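You operate a simulated robot arm through the tools that you are given. There is no shell and no other tool. Be economical: measure what you need, move in short steps, check, and stop when the job is done.

The job below is to be done with a simulated robot arm. You get a single attempt, and the scene is never put back.

Task
Thin the green cleaner in 500 ml of warm water and pour it into WASH.
Fine: hot lever into the big clear jug first, swing the spout over RINSE, tip in the tall clear cup, put both back. Set down upright: tall clear cup, big clear jug.

It is judged by the outcome, as a careful person would: the job done as asked, and still so three seconds after it is handed in. It fails if anything else is knocked over, pushed out of place, dropped, spilled or broken.

Robot
A 6-joint arm with a two-finger parallel gripper, fixed in place. Base frame: the origin is at the foot of the arm, x ahead of it, y to its left, z up. Lengths are in cm, angles in degrees, forces in N, time in s.
With the tool pointing down near the work surface it reaches from about 10 to 32 cm from the base axis. Its first joint turns from -66.0 to 66.0 degrees. Payload 2.45 kg.
The tool frame sits at the grasp point between the pads (the TCP): z along the fingers, y along the line on which they close. The tips reach 2.4 cm beyond it. Largest opening 6.8 cm; finger width 1.7, thickness 1; the body of the gripper, 4 by 7 cm, starts 4.1 cm behind the TCP.
Orientation is that of the tool frame in the base frame, as a unit quaternion [w, x, y, z]. With the fingers straight down and closing along the base's y, the tool's x points along the base's -x, its y along +y and its z along -z.

Tools
- The arm moves only by the tool send_rows. Its argument "rows" is a list of rows, each an object (a shift or turn left out is 0, a gripper value left out holds the last) with "travel": the shift along the tool's x, y, z in mm, a list of three; "angular": the turn, a rotation vector about the tool's x, y, z in degrees, a list of three. In form: [{"travel": [tx, ty, tz], "angular": [rx, ry, rz]}, ...]. A call has 1 to 8 rows; each row shifts and turns the commanded pose from where the row before left it, along the tool's axes as they then stand. "jaw" is the finger opening in mm, from 0 to 68, set as the call begins (left out, the last holds). A row lasts 0.2 s, in which the tool goes at most 5 cm and 8.6 degrees; a call with a longer step from one row to the next is refused whole, and so is a gripper value outside its range. A pose out of reach is approached as far as the arm can. The call stops where the force on the tool passes 40 N (or 10 N more than at its start, if that is more) or the arm is blocked; 0.2 s more then pass. Each finger travels about 10.8 cm/s and halts on what it meets, pressing with about 44 N; the grip force reading is that of the motor and also rises with nothing between the fingers. The clock runs only during rows and for 0.2 s after the last one: add rows that do not move to give the fingers time. It gives the time, the measured TCP pose, the force on the tool (base axes), the opening and the grip force at its end, in the units of the frame above (readings bear some noise), with the torque about the TCP (base axes, N m) and any sound that the robot's microphone picked up, and new pictures: "views" is both (left out), scene, wrist or none.
- Cameras (640 x 400 px; columns grow to the right, rows downward): "scene" is fixed at [14.55, 39.29, 148.18]; the picture's right is [-0.93, -0.37, 0.00], its down [-0.15, 0.37, -0.92] and it looks along [0.34, -0.85, -0.40] (base axes); focal length 245 px, centre (320, 200). "wrist" rides on the gripper at [8.4, 1.1, -7.5] in the tool frame; the picture's right is [-0.13, 0.99, 0.00], its down [-0.60, -0.08, -0.79] and it looks along [-0.79, -0.10, 0.61] (tool axes); focal length 251 px, centre (320, 200). There is no depth. A picture from a camera that has moved, and an enlarged one, comes with that camera's place and axes in the base frame and with its lens.
- close_up(camera, box): a new picture of the part [left, top, right, bottom] of that camera's present view, enlarged. It takes no simulated time.
- finish_job(): hands the job in; it is judged then, once.

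Work in short steps. Places have to be worked out from the pictures, the camera data and where the tool is seen: move nearer, look again, correct. Check each grasp and each placing, and mend what went wrong. You have 120 turns and 200 pictures in all, those below and enlarged ones among them. Open the gripper and draw the arm clear of the work before you hand the job in, unless the task says otherwise; then end with one line.

The tools are called after "Call:" by a JSON object that holds its "fn" and its "kwargs". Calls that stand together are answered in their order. send_rows: Moves the arm, as the interface text tells. Its arguments: {"type":"object","properties":{"rows":{"type":"array","items":{"type":"object","properties":{"travel":{"type":"array","items":{"type":"number"}},"angular":{"type":"array","items":{"type":"number"}}}}},"jaw":{"type":"number"},"views":{"type":"string","enum":["both","scene","wrist","none"]}},"required":["rows"]} The other tools are called the same way: close_up (camera, box) takes an enlarged picture of a part of a camera's view; finish_job () hands the job in.

At the start:

```text
t: 0.0
tool_pos: [42.72, -8.51, 147.14]
ee_rot: [0.0, -0.001, 1.0, -0.001]
force: [0.1, 0.1, -0.6]
torque: [0.0, 0.01, 0.01]
finger_gap: 6.81
finger_force: 0.1
```

scene: 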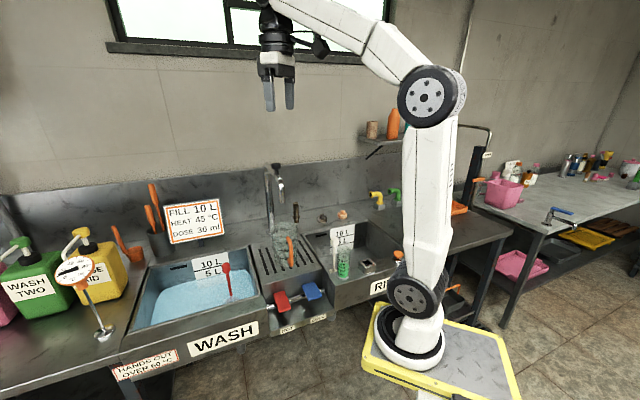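
wrist: 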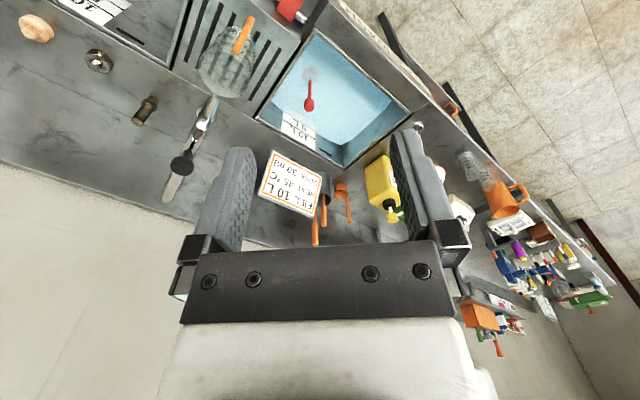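

The arm is high up above the sinks. I'll look closely at the sink area before moving.

Call:
{"fn": "close_up", "kwargs": {"camera": "scene", "box": [220, 150, 420, 340]}}

Call:
{"fn": "close_up", "kwargs": {"camera": "scene", "box": [40, 170, 260, 370]}}

Call:
{"fn": "close_up", "kwargs": {"camera": "wrist", "box": [60, 0, 400, 210]}}

```text
2.11 times, centred on (320, 245) of scene
camera zoom: at [14.55, 39.29, 148.18], right [-0.93, -0.37, 0.0], down [-0.15, 0.37, -0.92], along [0.34, -0.85, -0.4], focal length 516 px, centre (320, 105)
```

zoom: 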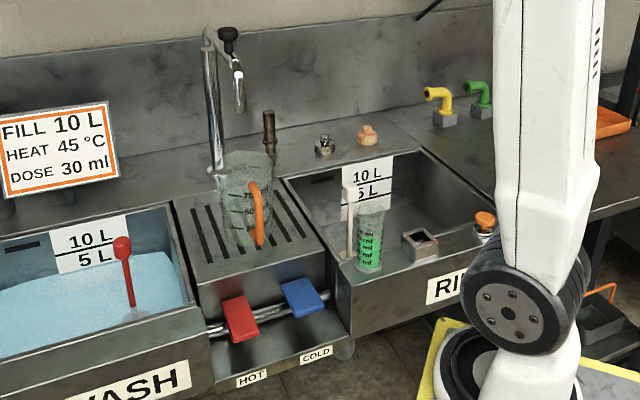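

```text
2.00 times, centred on (150, 270) of scene
camera zoom: at [14.55, 39.29, 148.18], right [-0.93, -0.37, 0.0], down [-0.15, 0.37, -0.92], along [0.34, -0.85, -0.4], focal length 490 px, centre (660, 60)
```

zoom: 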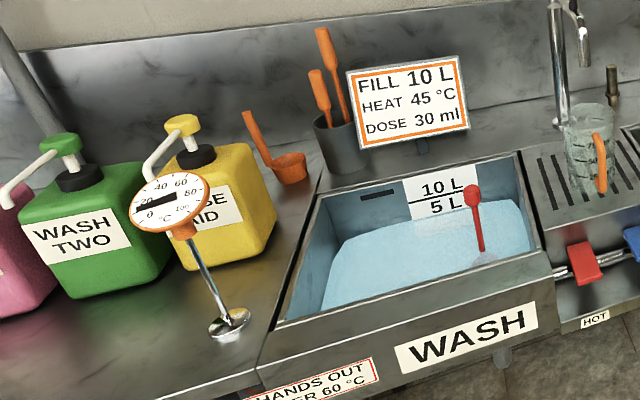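

```text
1.88 times, centred on (230, 105) of wrist
camera zoom: at [34.21, -7.54, 154.61], right [0.13, 0.99, 0.0], down [0.6, -0.08, 0.79], along [0.79, -0.1, -0.61], focal length 473 px, centre (489, 379)
```

zoom: 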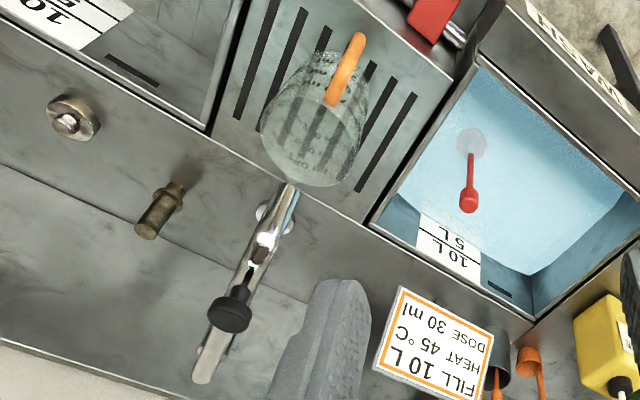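

Triangulating from both cameras, the jug is near (53,-27,94), with the wall on the -y side and WASH toward +x. I'll move the wrist camera lower and back to look at the drainer and rinse sink.

Call:
{"fn": "send_rows", "kwargs": {"rows": [{"travel": [25, -30, 30]}, {"travel": [25, -30, 30]}, {"travel": [25, -30, 30]}, {"travel": [25, -30, 30]}, {"travel": [25, -30, 30]}, {"travel": [0, 0, 0]}], "jaw": 68}}

```text
t: 1.4
tool_pos: [30.12, -23.56, 132.14]
ee_rot: [0.001, 0.0, 1.0, 0.0]
force: [0.1, 0.3, -0.7]
torque: [0.0, -0.03, 0.0]
finger_gap: 6.8
finger_force: 0.0
camera wrist: at [21.63, -22.59, 139.62], right [0.13, 0.99, 0.0], down [0.6, -0.08, 0.79], along [0.79, -0.1, -0.61], focal length 251 px, centre (320, 200)
```

scene: 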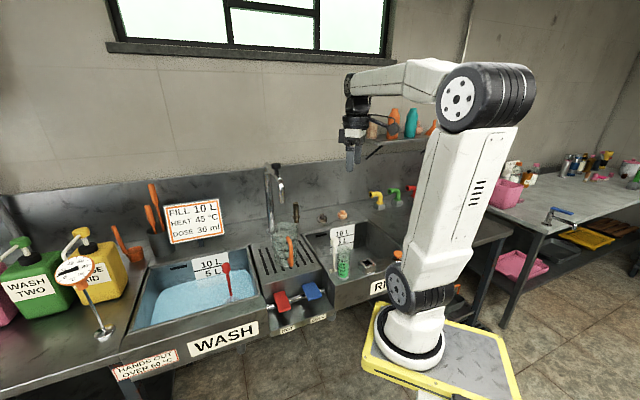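
wrist: 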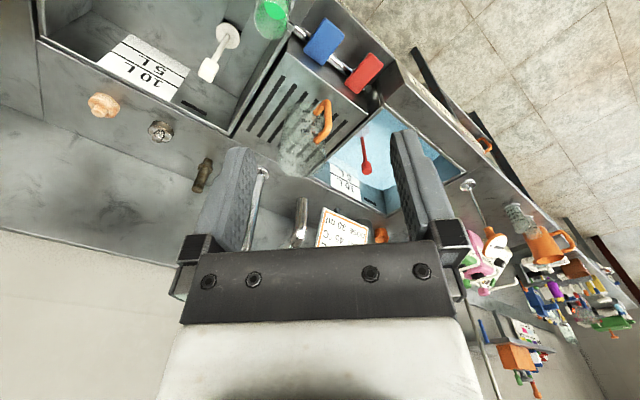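

The arm follows commands. I'll enlarge both views for triangulation.

Call:
{"fn": "close_up", "kwargs": {"camera": "wrist", "box": [200, 0, 440, 150]}}

Call:
{"fn": "close_up", "kwargs": {"camera": "scene", "box": [240, 150, 400, 250]}}

Call:
{"fn": "close_up", "kwargs": {"camera": "scene", "box": [240, 230, 400, 330]}}

```text
2.67 times, centred on (320, 75) of wrist
camera zoom: at [21.63, -22.59, 139.62], right [0.13, 0.99, 0.0], down [0.6, -0.08, 0.79], along [0.79, -0.1, -0.61], focal length 670 px, centre (320, 533)
```

zoom: 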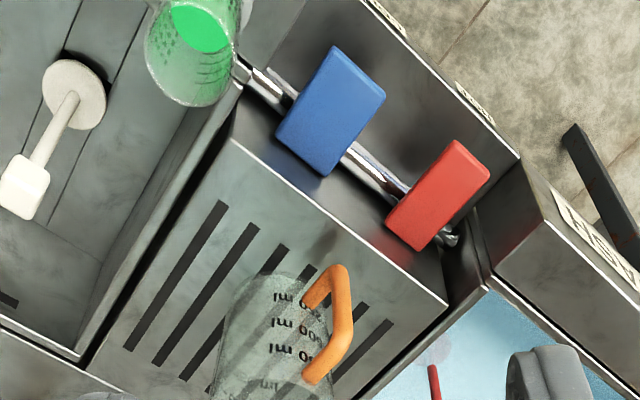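

```text
4.00 times, centred on (320, 200) of scene
camera zoom: at [14.55, 39.29, 148.18], right [-0.93, -0.37, 0.0], down [-0.15, 0.37, -0.92], along [0.34, -0.85, -0.4], focal length 981 px, centre (320, 200)
```

zoom: 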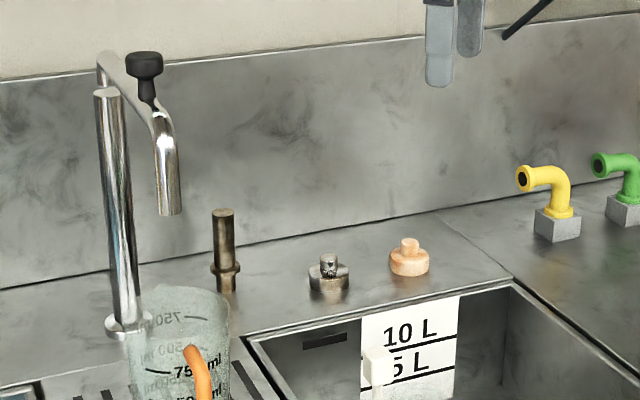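

```text
4.00 times, centred on (320, 280) of scene
camera zoom: at [14.55, 39.29, 148.18], right [-0.93, -0.37, 0.0], down [-0.15, 0.37, -0.92], along [0.34, -0.85, -0.4], focal length 981 px, centre (320, -120)
```

zoom: 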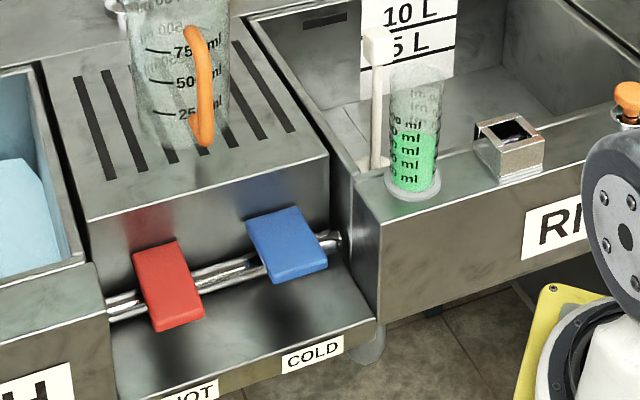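

Bench runs along e≈(0.68,0.73), the wall normal is n≈(0.735,-0.675), the red lever is at about (51,-16,81) and the cup at (33.6,-31.3, base 85). I'll turn the tool to face the wall squarely, centred on the drainer, to see the tap and jug.

Call:
{"fn": "send_rows", "kwargs": {"rows": [{"travel": [-30, 33, 15]}, {"travel": [-30, 33, 15]}, {"travel": [-30, 33, 15]}, {"angular": [0, 0, 8.52]}, {"angular": [0, 0, 8.52]}, {"angular": [0, 0, 8.52]}, {"angular": [0, 0, 8.52]}, {"angular": [0, 0, 8.52]}]}}

```text
t: 3.2
tool_pos: [39.23, -13.67, 127.56]
ee_rot: [0.001, 0.364, 0.931, 0.0]
force: [-0.6, 0.1, 0.1]
torque: [0.0, 0.0, -0.04]
finger_gap: 6.81
finger_force: 0.1
camera wrist: at [33.72, -7.24, 135.1], right [0.77, 0.64, 0.0], down [0.39, -0.47, 0.79], along [0.51, -0.61, -0.61], focal length 251 px, centre (320, 200)
```

scene: 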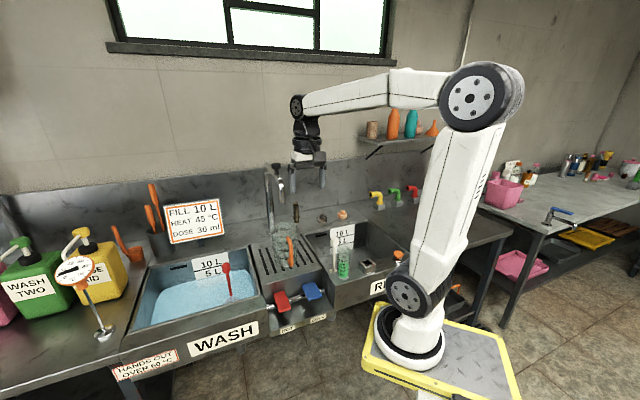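
wrist: 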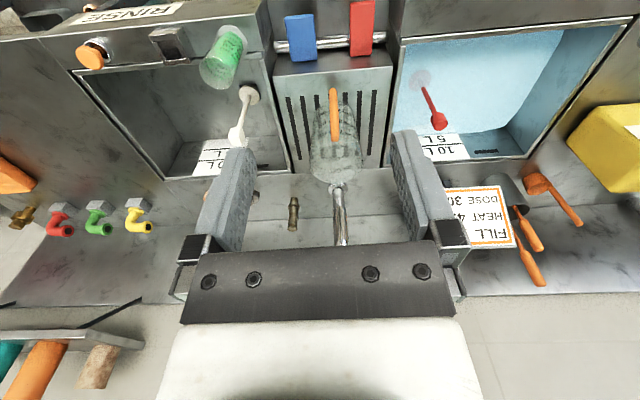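

Now the view is square to the bench; I'll enlarge the drainer.

Call:
{"fn": "close_up", "kwargs": {"camera": "wrist", "box": [240, 0, 440, 125]}}

Call:
{"fn": "close_up", "kwargs": {"camera": "wrist", "box": [240, 125, 440, 250]}}

```text
3.20 times, centred on (340, 62) of wrist
camera zoom: at [33.72, -7.24, 135.1], right [0.77, 0.64, 0.0], down [0.39, -0.47, 0.79], along [0.51, -0.61, -0.61], focal length 805 px, centre (256, 640)
```

zoom: 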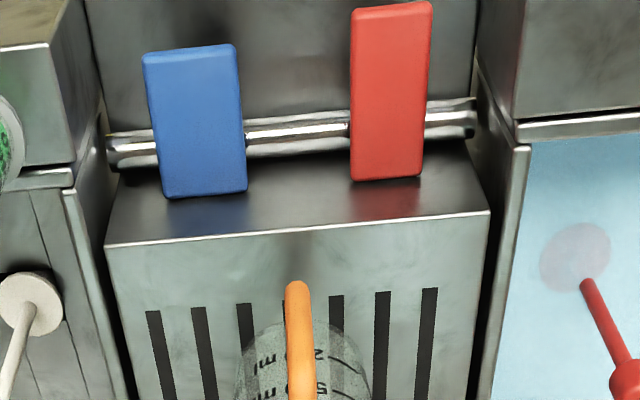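

```text
3.20 times, centred on (340, 188) of wrist
camera zoom: at [33.72, -7.24, 135.1], right [0.77, 0.64, 0.0], down [0.39, -0.47, 0.79], along [0.51, -0.61, -0.61], focal length 805 px, centre (256, 240)
```

zoom: 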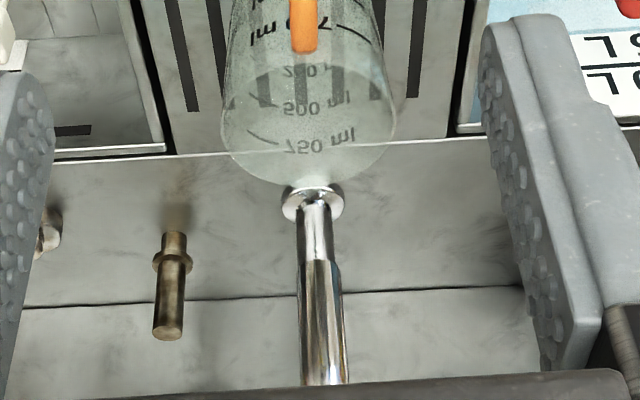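

The nozzle sits over the jug at about (55,-28.5,113). The red paddle lies level at z≈81.7, from (54.5,-19.2) at the bar out to its front end at (48.2,-13.1). I'll close the jaw and come down over the front end.

Call:
{"fn": "send_rows", "kwargs": {"rows": [{"travel": [-9.7, 8.1, 44]}, {"travel": [-9.7, 8.1, 44]}, {"travel": [-9.7, 8.1, 44]}, {"travel": [-9.7, 8.1, 44]}, {"travel": [-9.7, 8.1, 44]}, {"travel": [-9.7, 8.1, 44]}, {"travel": [-9.7, 8.1, 44]}, {"travel": [-9.7, 8.1, 44]}], "jaw": 0}}

```text
t: 5.0
tool_pos: [49.35, -14.28, 92.43]
ee_rot: [0.001, 0.362, 0.932, 0.0]
force: [0.5, 0.2, -0.3]
torque: [0.01, -0.01, 0.01]
finger_gap: 0.0
finger_force: 23.8
camera wrist: at [43.85, -7.74, 99.81], right [0.77, 0.64, 0.0], down [0.39, -0.46, 0.79], along [0.51, -0.61, -0.61], focal length 251 px, centre (320, 200)
```

scene: 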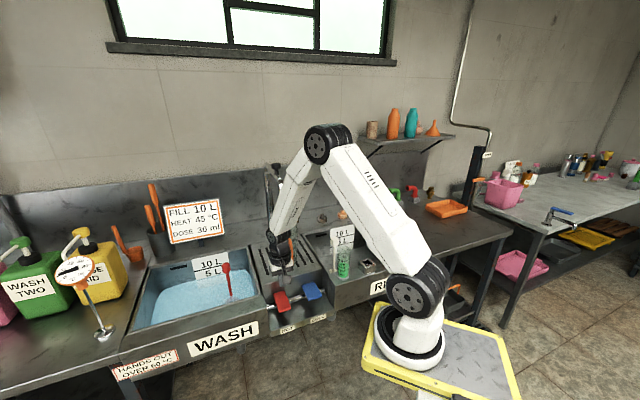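
wrist: 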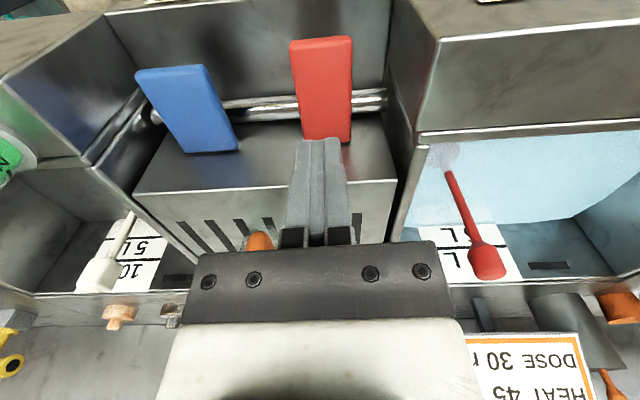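

The tool is over the red paddle. I'll descend to just above it.

Call:
{"fn": "send_rows", "kwargs": {"rows": [{"travel": [0, 0, 35]}, {"travel": [0, 0, 35]}, {"travel": [0, 0, 0]}], "views": "wrist"}}

```text
t: 5.8
tool_pos: [49.37, -14.29, 85.37]
ee_rot: [0.001, 0.362, 0.932, 0.0]
force: [-0.5, 0.4, -0.3]
torque: [0.02, 0.05, -0.01]
finger_gap: 0.0
finger_force: 24.0
camera wrist: at [43.83, -7.82, 92.76], right [0.77, 0.64, 0.0], down [0.39, -0.47, 0.79], along [0.51, -0.61, -0.61], focal length 251 px, centre (320, 200)
```

wrist: 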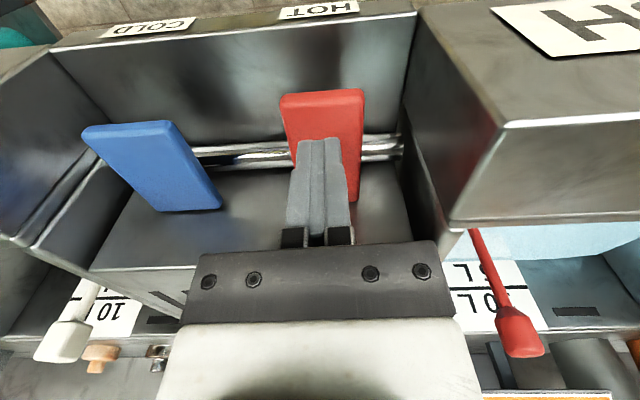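

The tip is near mid-paddle, close to the bar. I'll shift 25 mm toward the front end, then press down in small steps.

Call:
{"fn": "send_rows", "kwargs": {"rows": [{"travel": [25, 0, 0]}, {"travel": [0, 0, 5]}, {"travel": [0, 0, 4]}, {"travel": [0, 0, 4]}], "views": "both"}}

```text
t: 6.8
tool_pos: [47.62, -12.61, 84.18]
ee_rot: [0.0, 0.363, 0.932, 0.0]
force: [0.0, -0.3, 0.1]
torque: [-0.01, 0.03, -0.02]
finger_gap: 0.0
finger_force: 23.5
camera wrist: at [41.97, -6.08, 91.61], right [0.77, 0.64, 0.0], down [0.39, -0.47, 0.79], along [0.51, -0.61, -0.61], focal length 251 px, centre (320, 200)
```

scene: 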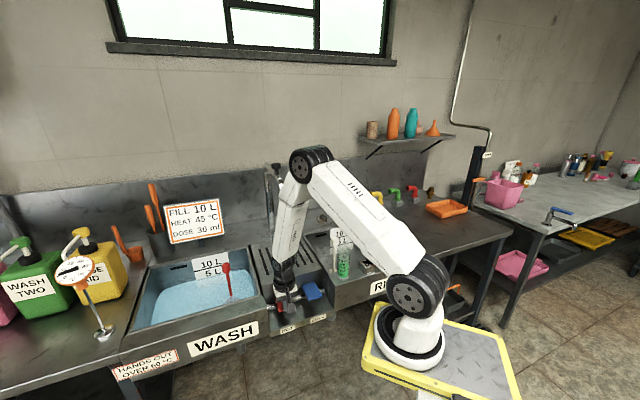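
wrist: 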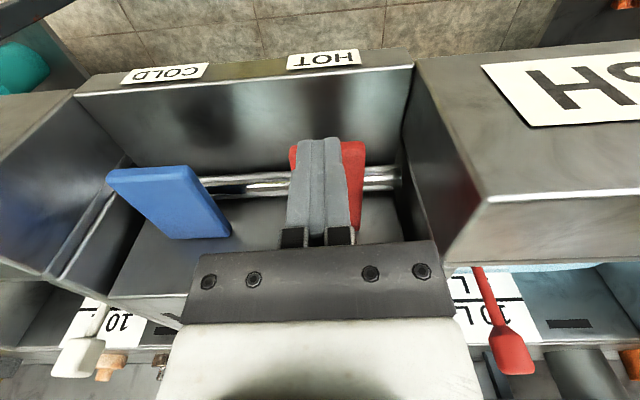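

The tip is right at the paddle's front edge with no contact yet. I'll move 10 mm back toward the wall and press in small steps.

Call:
{"fn": "send_rows", "kwargs": {"rows": [{"travel": [-10, 0, 0]}, {"travel": [0, 0, 4]}, {"travel": [0, 0, 4]}], "views": "wrist"}}

```text
t: 7.6
tool_pos: [48.23, -13.26, 83.32]
ee_rot: [0.0, 0.362, 0.932, -0.002]
force: [-2.4, 0.3, 2.1]
torque: [0.03, 0.05, 0.0]
finger_gap: 0.0
finger_force: 24.1
camera wrist: at [42.68, -6.76, 90.82], right [0.77, 0.64, 0.0], down [0.39, -0.47, 0.79], along [0.51, -0.61, -0.61], focal length 251 px, centre (320, 200)
```

wrist: 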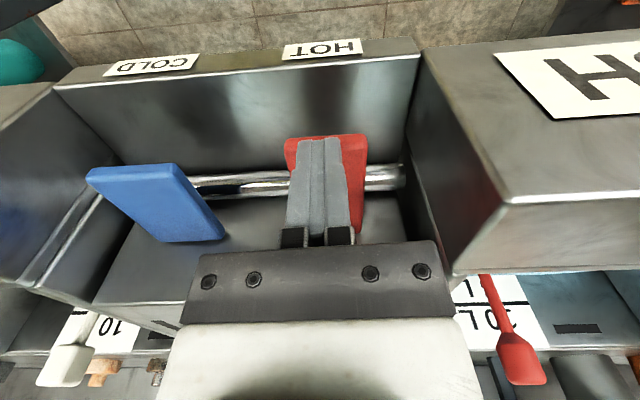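

First contact (about 2 N) with no sound yet. I'll press a bit further.

Call:
{"fn": "send_rows", "kwargs": {"rows": [{"travel": [0, 0, 5]}, {"travel": [0, 0, 5]}], "views": "wrist"}}

```text
t: 8.2
tool_pos: [48.23, -13.14, 82.45]
ee_rot: [0.001, 0.363, 0.932, -0.001]
force: [-0.9, 1.5, 2.7]
torque: [0.03, 0.0, 0.03]
finger_gap: 0.01
finger_force: 23.2
camera wrist: at [42.7, -6.77, 89.81], right [0.76, 0.64, 0.0], down [0.39, -0.46, 0.79], along [0.51, -0.61, -0.61], focal length 251 px, centre (320, 200)
```

wrist: 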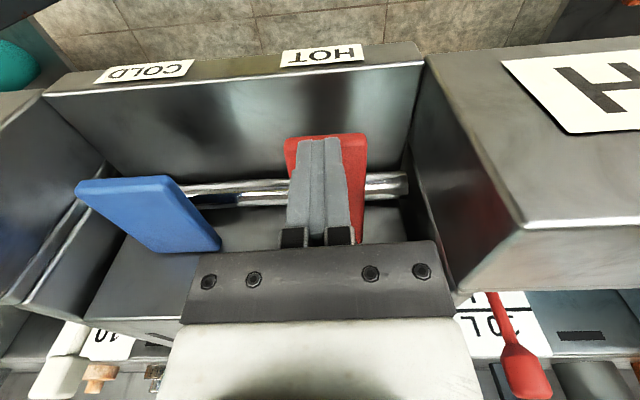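

The paddle is yielding at about 3 N, still silent. I'll continue 10 mm.

Call:
{"fn": "send_rows", "kwargs": {"rows": [{"travel": [0, 0, 5]}, {"travel": [0, 0, 5]}], "views": "wrist"}}

```text
t: 8.8
tool_pos: [48.23, -13.23, 81.31]
ee_rot: [0.0, 0.362, 0.932, -0.001]
force: [0.8, 0.6, 3.1]
torque: [-0.04, -0.03, -0.03]
finger_gap: 0.0
finger_force: 23.7
camera wrist: at [42.68, -6.77, 88.82], right [0.77, 0.64, 0.0], down [0.39, -0.47, 0.79], along [0.51, -0.61, -0.61], focal length 251 px, centre (320, 200)
```

wrist: 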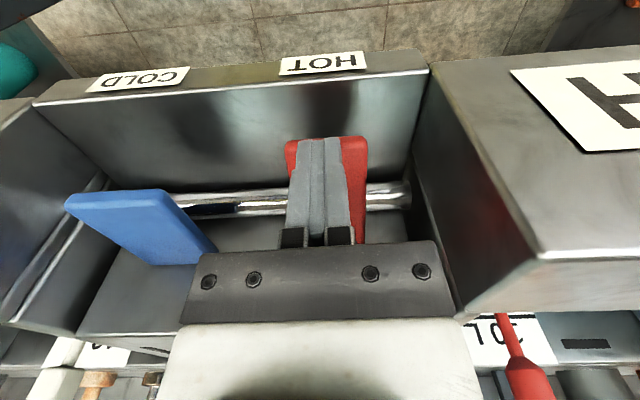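

Still yielding. I'll press another 10 mm and listen.

Call:
{"fn": "send_rows", "kwargs": {"rows": [{"travel": [0, 0, 5]}, {"travel": [0, 0, 5]}], "views": "both"}}

```text
t: 9.4
tool_pos: [48.26, -13.22, 80.56]
ee_rot: [0.0, 0.363, 0.932, 0.0]
force: [-6.2, -1.2, 23.2]
torque: [-0.16, -0.05, -0.01]
finger_gap: 0.0
finger_force: 23.8
camera wrist: at [42.71, -6.81, 87.91], right [0.77, 0.64, 0.0], down [0.39, -0.46, 0.79], along [0.51, -0.61, -0.61], focal length 251 px, centre (320, 200)
```

scene: 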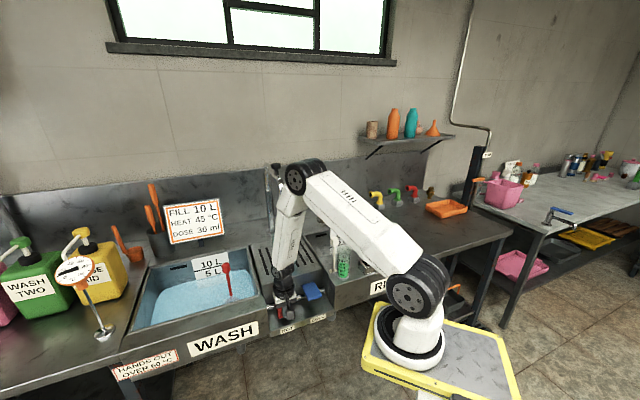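
wrist: 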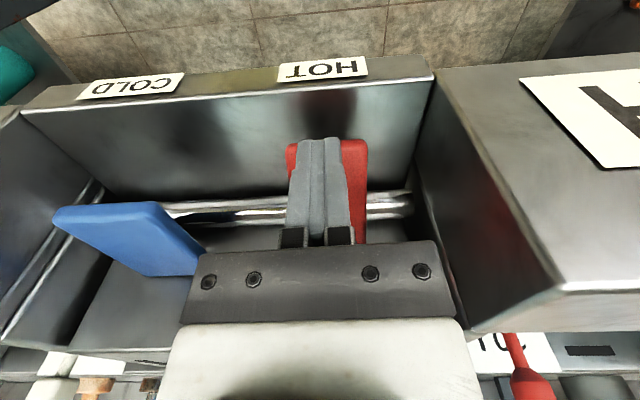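

End of travel reached (23 N). I'll check for a water stream.

Call:
{"fn": "close_up", "kwargs": {"camera": "scene", "box": [250, 155, 330, 275]}}

```text
3.33 times, centred on (290, 215) of scene
camera zoom: at [14.49, 39.3, 148.18], right [-0.93, -0.37, 0.0], down [-0.15, 0.37, -0.92], along [0.34, -0.85, -0.4], focal length 818 px, centre (420, 150)
```

zoom: 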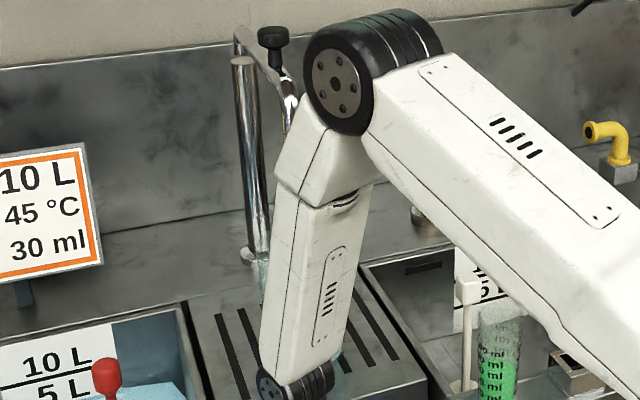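

The view is blocked by the forearm. I'll release now and go back up and away to inspect the jug.

Call:
{"fn": "send_rows", "kwargs": {"rows": [{"travel": [0, 0, -50]}, {"travel": [10, 0, -50]}, {"travel": [20, 0, -50]}, {"travel": [30, 0, -50]}, {"travel": [30, -20, -30]}, {"travel": [0, -20, 0]}], "views": "both"}}

```text
refused: row 2 steps farther than a row can; nothing moved
```

Call:
{"fn": "send_rows", "kwargs": {"rows": [{"travel": [0, 0, -48]}, {"travel": [10, 0, -46]}, {"travel": [15, 0, -45]}, {"travel": [25, 0, -40]}, {"travel": [30, -20, -30]}, {"travel": [0, -20, 0]}], "views": "both"}}

```text
t: 10.8
tool_pos: [39.63, -10.78, 101.29]
ee_rot: [0.0, 0.362, 0.932, 0.0]
force: [-0.2, 0.7, -0.3]
torque: [-0.01, 0.0, 0.0]
finger_gap: 0.0
finger_force: 23.0
camera wrist: at [34.09, -4.32, 108.76], right [0.77, 0.64, 0.0], down [0.39, -0.47, 0.79], along [0.51, -0.61, -0.61], focal length 251 px, centre (320, 200)
```

scene: 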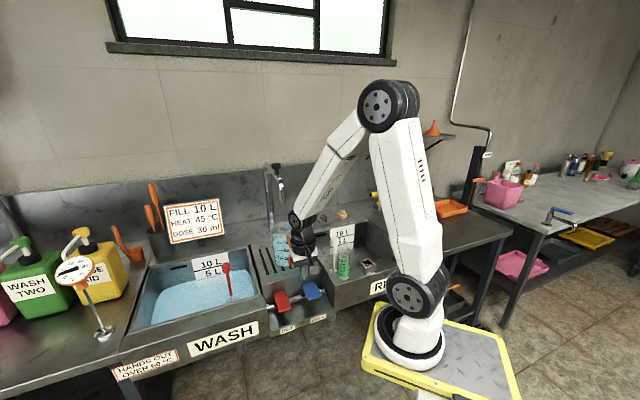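
wrist: 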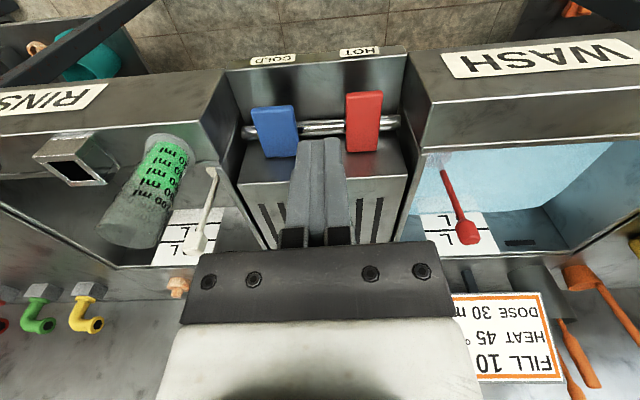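

Red paddle has sprung back, so it is momentary. I'll zoom on the jug.

Call:
{"fn": "close_up", "kwargs": {"camera": "scene", "box": [250, 160, 330, 280]}}

Call:
{"fn": "close_up", "kwargs": {"camera": "scene", "box": [262, 215, 312, 275]}}

```text
3.33 times, centred on (290, 220) of scene
camera zoom: at [14.54, 39.29, 148.18], right [-0.93, -0.37, 0.0], down [-0.15, 0.37, -0.92], along [0.34, -0.85, -0.4], focal length 818 px, centre (420, 133)
```

zoom: 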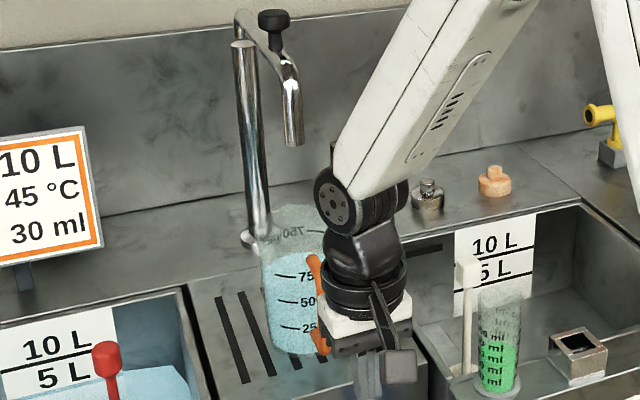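

```text
6.67 times, centred on (287, 245) of scene
camera zoom: at [14.54, 39.29, 148.18], right [-0.93, -0.37, 0.0], down [-0.15, 0.37, -0.92], along [0.34, -0.85, -0.4], focal length 1635 px, centre (540, -100)
```

zoom: 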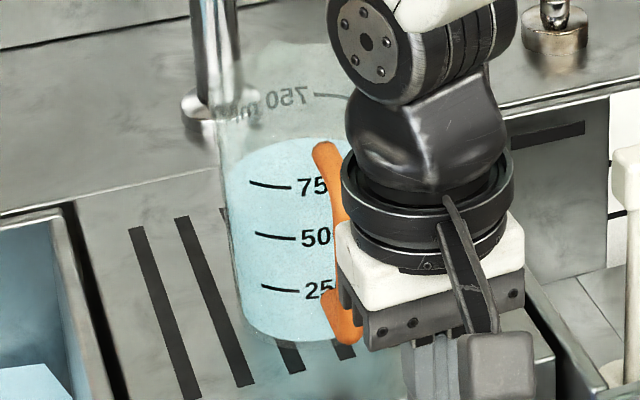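

The jug now has quite some water; the surface must be read with the jug unobstructed. I'll move the arm aside.

Call:
{"fn": "send_rows", "kwargs": {"rows": [{"travel": [20, -30, -30]}, {"travel": [20, -30, -30]}, {"travel": [20, -30, -30]}, {"travel": [20, -30, -30]}], "views": "none"}}

Call:
{"fn": "close_up", "kwargs": {"camera": "scene", "box": [262, 215, 312, 275]}}

Call:
{"fn": "close_up", "kwargs": {"camera": "scene", "box": [250, 160, 330, 280]}}

```text
t: 11.8
tool_pos: [27.38, -15.81, 111.93]
ee_rot: [-0.001, 0.362, 0.932, 0.0]
force: [0.1, 0.5, 0.1]
torque: [-0.01, -0.03, 0.03]
finger_gap: 0.0
finger_force: 23.5
out of reach, approached as far as the arm can: row 4
```

```text
6.67 times, centred on (287, 245) of scene
camera zoom: at [14.54, 39.3, 148.18], right [-0.93, -0.37, 0.0], down [-0.15, 0.37, -0.92], along [0.34, -0.85, -0.4], focal length 1635 px, centre (540, -100)
```

zoom: 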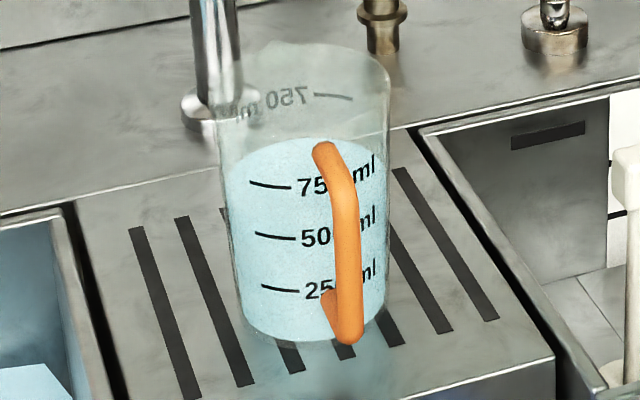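

```text
3.33 times, centred on (290, 220) of scene
camera zoom: at [14.54, 39.3, 148.18], right [-0.93, -0.37, 0.0], down [-0.15, 0.37, -0.92], along [0.34, -0.85, -0.4], focal length 818 px, centre (420, 133)
```

zoom: 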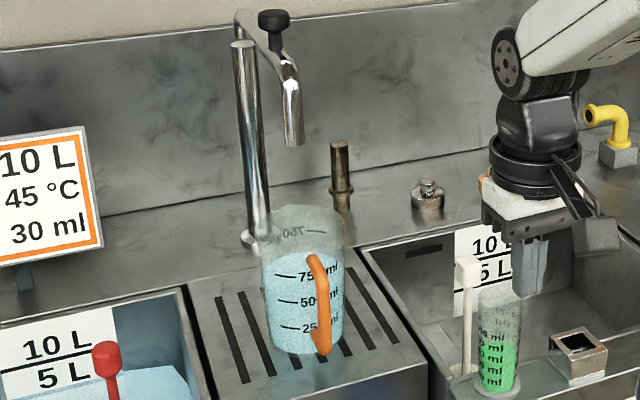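

The water surface reads at the 500 ml line (back edge about 45 px under the back 750 mark, roughly 510 ml), so filling is done. Next I'll move up to view the spout and its black knob from above.

Call:
{"fn": "send_rows", "kwargs": {"rows": [{"travel": [0, 0, -40]}, {"travel": [-25, 5, -40]}, {"travel": [-25, 5, -40]}, {"travel": [-25, 5, -40]}, {"travel": [-25, 5, -40]}, {"travel": [-25, 5, -40]}, {"travel": [-25, 5, -40]}], "views": "wrist"}}

```text
t: 13.4
tool_pos: [41.54, -24.91, 139.18]
ee_rot: [-0.001, 0.363, 0.932, 0.0]
force: [-0.4, 0.8, -0.5]
torque: [0.01, 0.03, 0.01]
finger_gap: 0.01
finger_force: 24.1
out of reach, approached as far as the arm can: row 1
camera wrist: at [36.09, -18.45, 146.68], right [0.76, 0.64, 0.0], down [0.39, -0.47, 0.79], along [0.51, -0.61, -0.61], focal length 251 px, centre (320, 200)
```

wrist: 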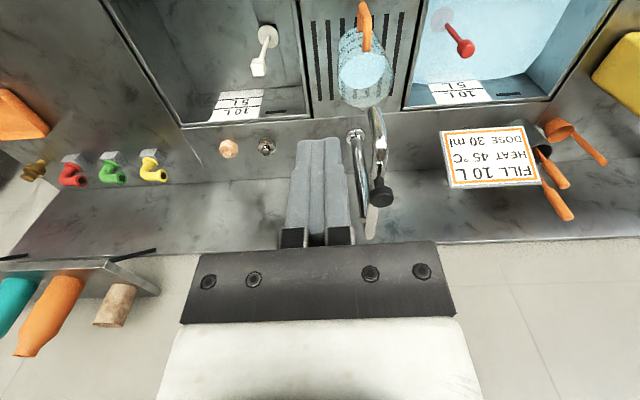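

Call:
{"fn": "close_up", "kwargs": {"camera": "wrist", "box": [300, 0, 440, 130]}}

Call:
{"fn": "close_up", "kwargs": {"camera": "wrist", "box": [310, 80, 440, 240]}}

```text
3.08 times, centred on (370, 65) of wrist
camera zoom: at [36.09, -18.45, 146.68], right [0.76, 0.64, 0.0], down [0.39, -0.47, 0.79], along [0.51, -0.61, -0.61], focal length 774 px, centre (166, 615)
```

zoom: 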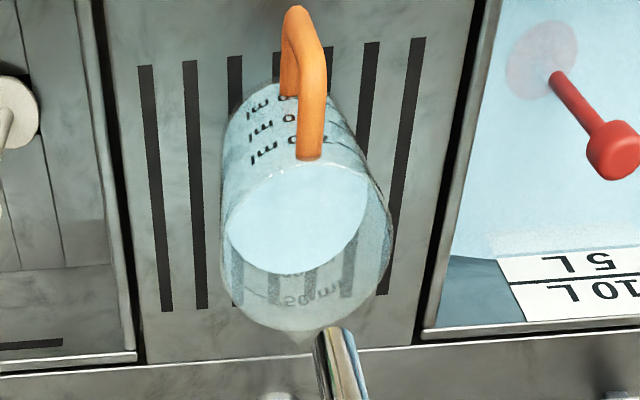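

```text
2.50 times, centred on (375, 160) of wrist
camera zoom: at [36.09, -18.45, 146.68], right [0.76, 0.64, 0.0], down [0.39, -0.47, 0.79], along [0.51, -0.61, -0.61], focal length 629 px, centre (182, 300)
```

zoom: 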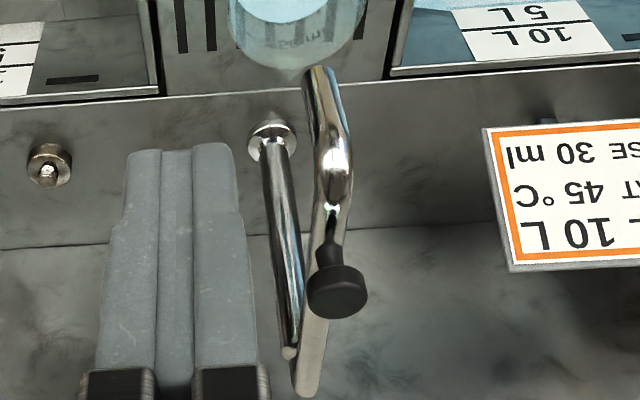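

The level reading is ambiguous between views; I'll zoom tighter on the jug from both cameras.

Call:
{"fn": "close_up", "kwargs": {"camera": "scene", "box": [276, 218, 304, 260]}}

Call:
{"fn": "close_up", "kwargs": {"camera": "wrist", "box": [335, 10, 400, 112]}}

```text
9.52 times, centred on (290, 239) of scene
camera zoom: at [14.54, 39.29, 148.18], right [-0.93, -0.37, 0.0], down [-0.15, 0.37, -0.92], along [0.34, -0.85, -0.4], focal length 2336 px, centre (606, -171)
```

zoom: 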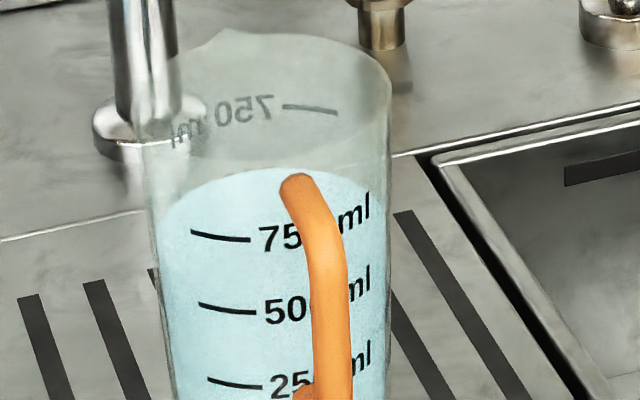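

```text
3.92 times, centred on (368, 61) of wrist
camera zoom: at [36.09, -18.45, 146.68], right [0.76, 0.64, 0.0], down [0.39, -0.47, 0.79], along [0.51, -0.61, -0.61], focal length 986 px, centre (134, 745)
```

zoom: 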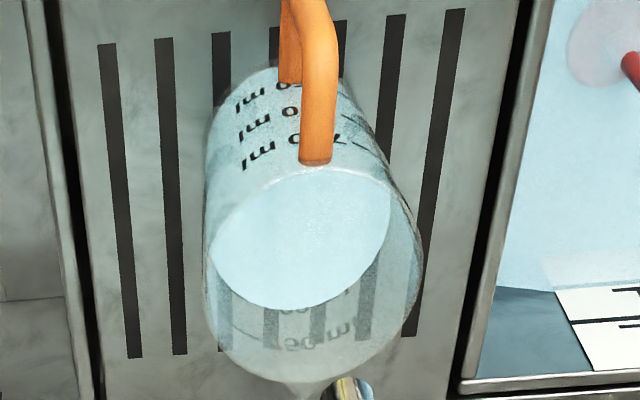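

In this view the water edge cuts through the back "500" text, so about 500 ml is confirmed. Nozzle is at (56.9,-30.2, 112–119). To swing it I'll tilt the tool 45° toward the wall and position on its +e (WASH) side.

Call:
{"fn": "send_rows", "kwargs": {"rows": [{"travel": [0, 17, 0], "angular": [0, -7.5, 0]}, {"travel": [0, 17, 0], "angular": [0, -7.5, 0]}, {"travel": [0, 17, 0], "angular": [0, -7.5, 0]}, {"travel": [0, 17, 0], "angular": [0, -7.5, 0]}, {"travel": [0, 17, 0], "angular": [0, -7.5, 0]}, {"travel": [0, 17, 0], "angular": [0, -7.5, 0]}, {"travel": [0, 0, 0]}], "views": "both"}}

```text
t: 15.0
tool_pos: [48.4, -17.32, 139.19]
ee_rot: [0.358, 0.335, 0.86, -0.14]
force: [-0.4, -0.3, -0.4]
torque: [-0.02, 0.01, -0.02]
finger_gap: 0.01
finger_force: 23.3
camera wrist: at [40.87, -8.99, 138.51], right [0.74, 0.67, 0.09], down [-0.15, 0.03, 0.99], along [0.66, -0.74, 0.13], focal length 251 px, centre (320, 200)
```

scene: 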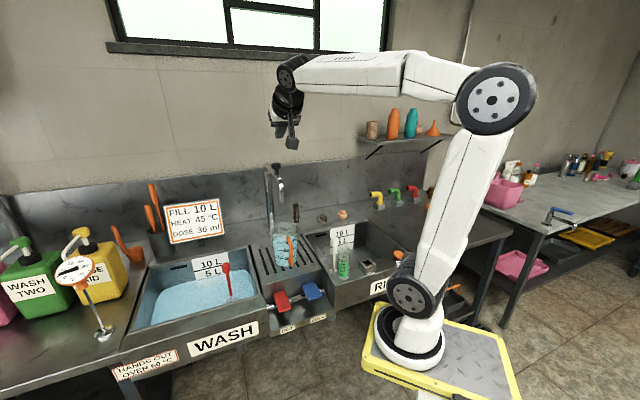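
wrist: 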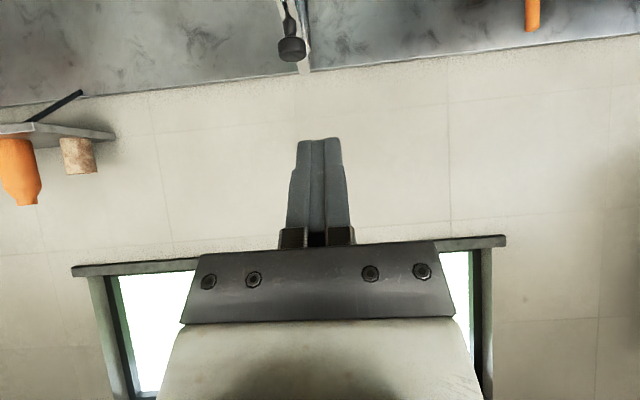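

Aligned (n=47.3, e=19.9). I'll advance along the tool axis toward the nozzle's side, stopping short.

Call:
{"fn": "send_rows", "kwargs": {"rows": [{"travel": [10.3, 0, 42]}, {"travel": [10.3, 0, 42]}, {"travel": [10.3, 0, 42]}, {"travel": [10.3, 0, 42]}, {"travel": [10.3, 0, 35]}, {"travel": [0, 0, 0]}], "views": "both"}}

```text
t: 16.4
tool_pos: [56.41, -24.8, 121.35]
ee_rot: [0.357, 0.335, 0.86, -0.139]
force: [0.4, -0.6, 0.2]
torque: [0.0, 0.0, 0.0]
finger_gap: 0.0
finger_force: 23.8
camera wrist: at [48.88, -16.35, 120.55], right [0.74, 0.67, 0.09], down [-0.15, 0.03, 0.99], along [0.66, -0.74, 0.13], focal length 251 px, centre (320, 200)
```

scene: 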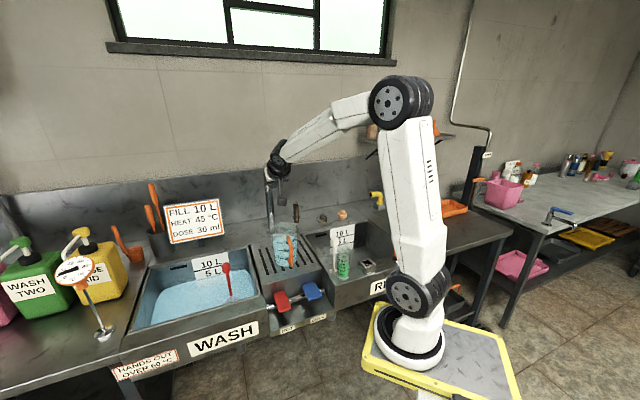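
wrist: 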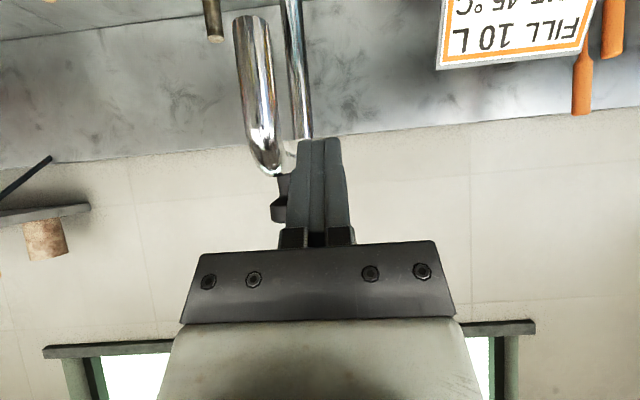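

Finger is just right of the nozzle. I'll finish the approach and begin pushing toward RINSE.

Call:
{"fn": "send_rows", "kwargs": {"rows": [{"travel": [12, 0, 45]}, {"travel": [0, -12, 0]}, {"travel": [0, -12, 0]}, {"travel": [0, -12, 0]}], "views": "wrist"}}

```text
t: 17.4
tool_pos: [55.63, -28.81, 117.06]
ee_rot: [0.356, 0.335, 0.861, -0.139]
force: [-0.4, -0.6, -0.4]
torque: [0.01, 0.0, -0.01]
finger_gap: 0.01
finger_force: 23.2
camera wrist: at [48.03, -20.54, 116.41], right [0.74, 0.67, 0.09], down [-0.15, 0.03, 0.99], along [0.66, -0.74, 0.13], focal length 251 px, centre (320, 200)
```

wrist: 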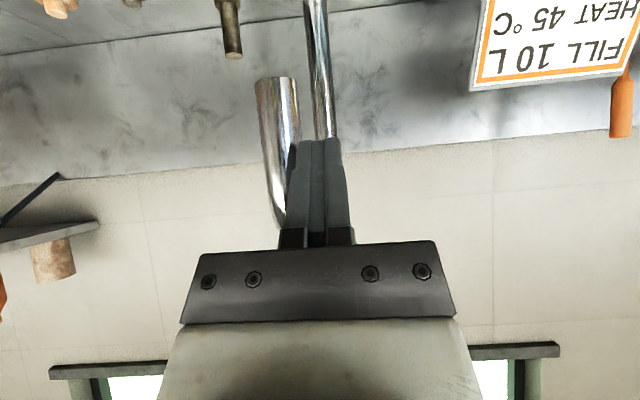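

About to contact. I'll push in an arc around the pipe, three rows first.

Call:
{"fn": "send_rows", "kwargs": {"rows": [{"travel": [-1, -25, 1]}, {"travel": [-2.5, -25, 2.5]}, {"travel": [-4, -25, 4]}], "views": "both"}}

```text
t: 18.2
tool_pos: [51.52, -35.11, 117.09]
ee_rot: [0.357, 0.336, 0.861, -0.139]
force: [0.3, 0.2, -0.9]
torque: [-0.03, 0.0, 0.01]
finger_gap: 0.0
finger_force: 23.7
camera wrist: at [43.76, -26.77, 116.43], right [0.74, 0.67, 0.09], down [-0.15, 0.03, 0.99], along [0.66, -0.74, 0.13], focal length 251 px, centre (320, 200)
```

scene: 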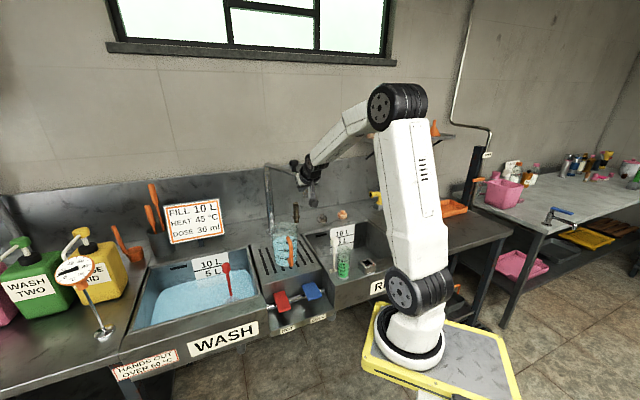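
wrist: 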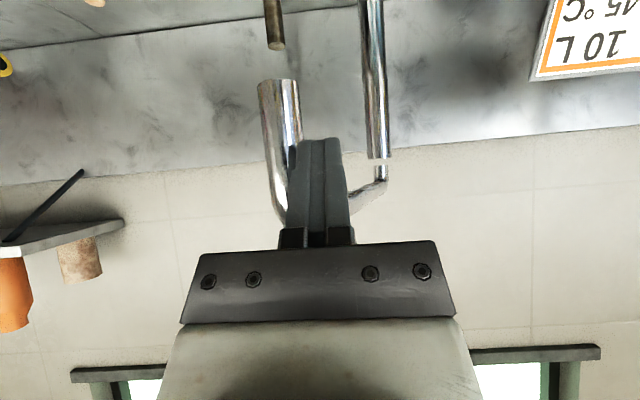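

The spout swings freely. I'll continue the arc about 10 cm.

Call:
{"fn": "send_rows", "kwargs": {"rows": [{"travel": [-6, -25, 6]}, {"travel": [-8, -25, 8]}, {"travel": [-10.5, -25, 10.5]}, {"travel": [-12, -25, 12]}], "views": "both"}}

Call:
{"fn": "close_up", "kwargs": {"camera": "scene", "box": [250, 150, 400, 290]}}

```text
t: 19.2
tool_pos: [48.51, -45.91, 117.16]
ee_rot: [0.357, 0.334, 0.861, -0.139]
force: [-0.8, -0.1, 0.0]
torque: [-0.01, 0.03, 0.03]
finger_gap: 0.0
finger_force: 24.1
camera wrist: at [40.83, -37.62, 116.42], right [0.74, 0.67, 0.09], down [-0.15, 0.03, 0.99], along [0.66, -0.74, 0.13], focal length 251 px, centre (320, 200)
```

scene: 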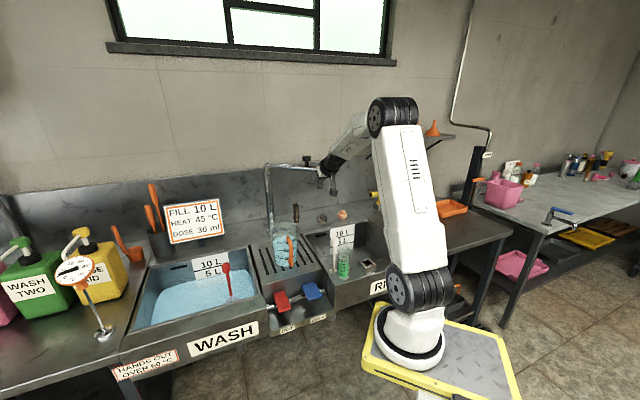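
wrist: 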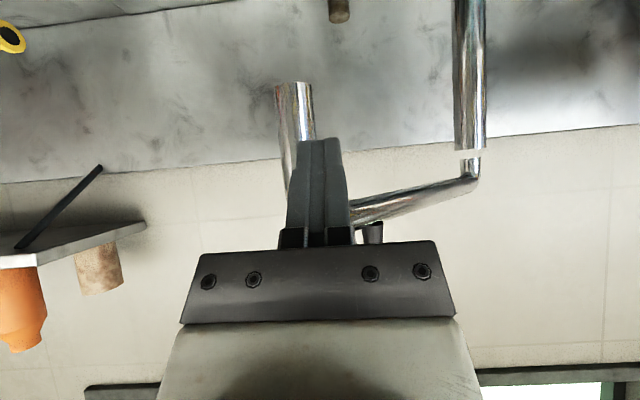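

```text
2.86 times, centred on (325, 220) of scene
camera zoom: at [14.54, 39.29, 148.18], right [-0.93, -0.37, 0.0], down [-0.15, 0.37, -0.92], along [0.34, -0.85, -0.4], focal length 701 px, centre (306, 143)
```

zoom: 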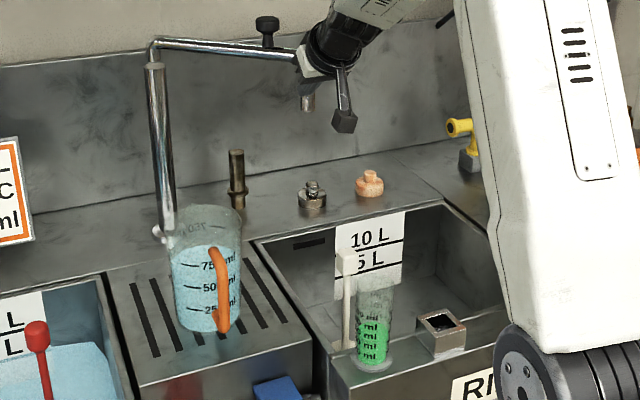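

The nozzle is now about 5 cm inside the RINSE basin edge. I'll retreat straight away from the wall so nothing drags the spout back.

Call:
{"fn": "send_rows", "kwargs": {"rows": [{"travel": [25, 2, -25]}, {"travel": [30, 0, -30]}, {"travel": [30, 0, -30]}, {"travel": [0, 0, 0]}], "views": "both"}}

Call:
{"fn": "close_up", "kwargs": {"camera": "scene", "box": [250, 150, 400, 290]}}

```text
t: 20.2
tool_pos: [39.73, -37.67, 117.14]
ee_rot: [0.357, 0.334, 0.861, -0.139]
force: [0.3, 0.5, -0.2]
torque: [-0.02, -0.01, -0.02]
finger_gap: 0.0
finger_force: 23.5
camera wrist: at [32.09, -29.4, 116.43], right [0.74, 0.67, 0.09], down [-0.15, 0.03, 0.99], along [0.66, -0.74, 0.13], focal length 251 px, centre (320, 200)
```

scene: 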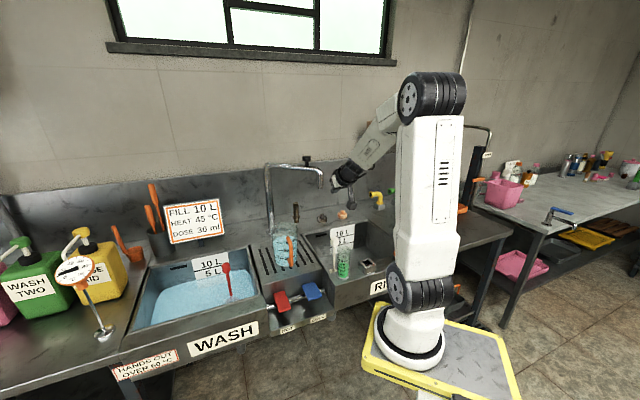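
wrist: 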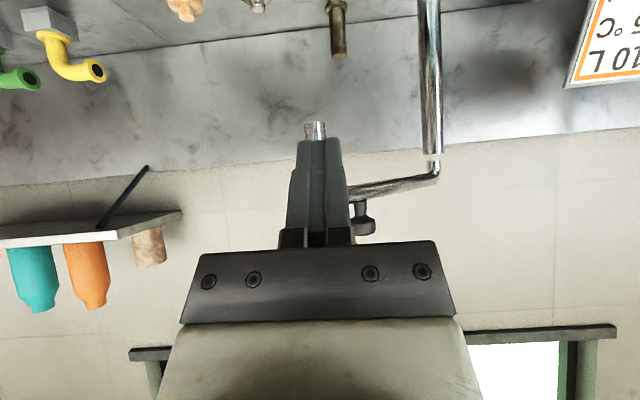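

```text
2.86 times, centred on (325, 220) of scene
camera zoom: at [14.54, 39.29, 148.18], right [-0.93, -0.37, 0.0], down [-0.15, 0.37, -0.92], along [0.34, -0.85, -0.4], focal length 701 px, centre (306, 143)
```

zoom: 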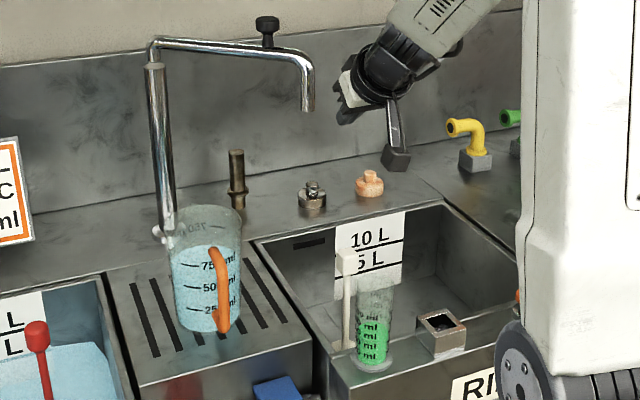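

The spout stays over RINSE. Now for the cup: I'll bring the tool horizontal (pointing at the wall) and open, testing reach above the cup.

Call:
{"fn": "send_rows", "kwargs": {"rows": [{"travel": [0, 0, 0], "angular": [0, -7.5, 0]}, {"angular": [0, -7.5, 0]}, {"angular": [0, -7.5, 0]}, {"angular": [0, -7.5, 0]}, {"angular": [0, -7.5, 0]}, {"angular": [0, -7.5, 0]}, {"travel": [0, 0, 0]}], "jaw": 68, "views": "both"}}

```text
t: 21.8
tool_pos: [40.15, -37.44, 117.15]
ee_rot: [0.636, 0.265, 0.686, -0.233]
force: [-1.2, 0.8, -0.1]
torque: [0.01, 0.0, -0.01]
finger_gap: 6.79
finger_force: 0.1
out of reach, approached as far as the arm can: row 2
camera wrist: at [34.64, -31.08, 109.21], right [0.66, 0.74, 0.15], down [-0.62, 0.42, 0.67], along [0.43, -0.53, 0.73], focal length 251 px, centre (320, 200)
```

scene: 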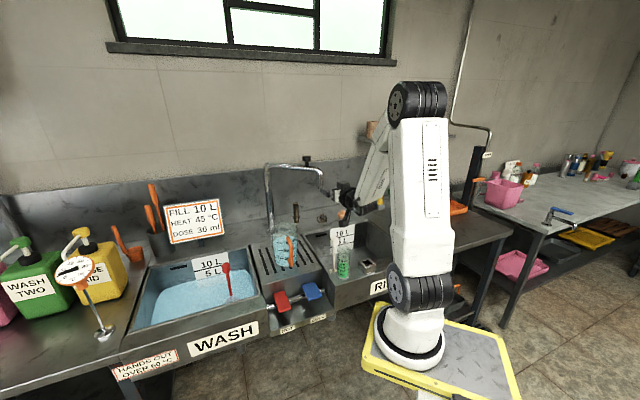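
wrist: 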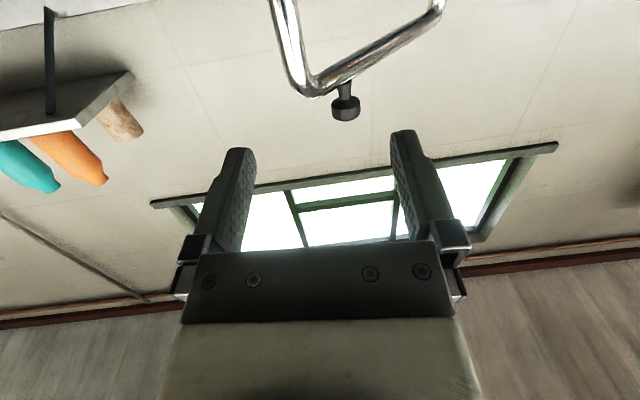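

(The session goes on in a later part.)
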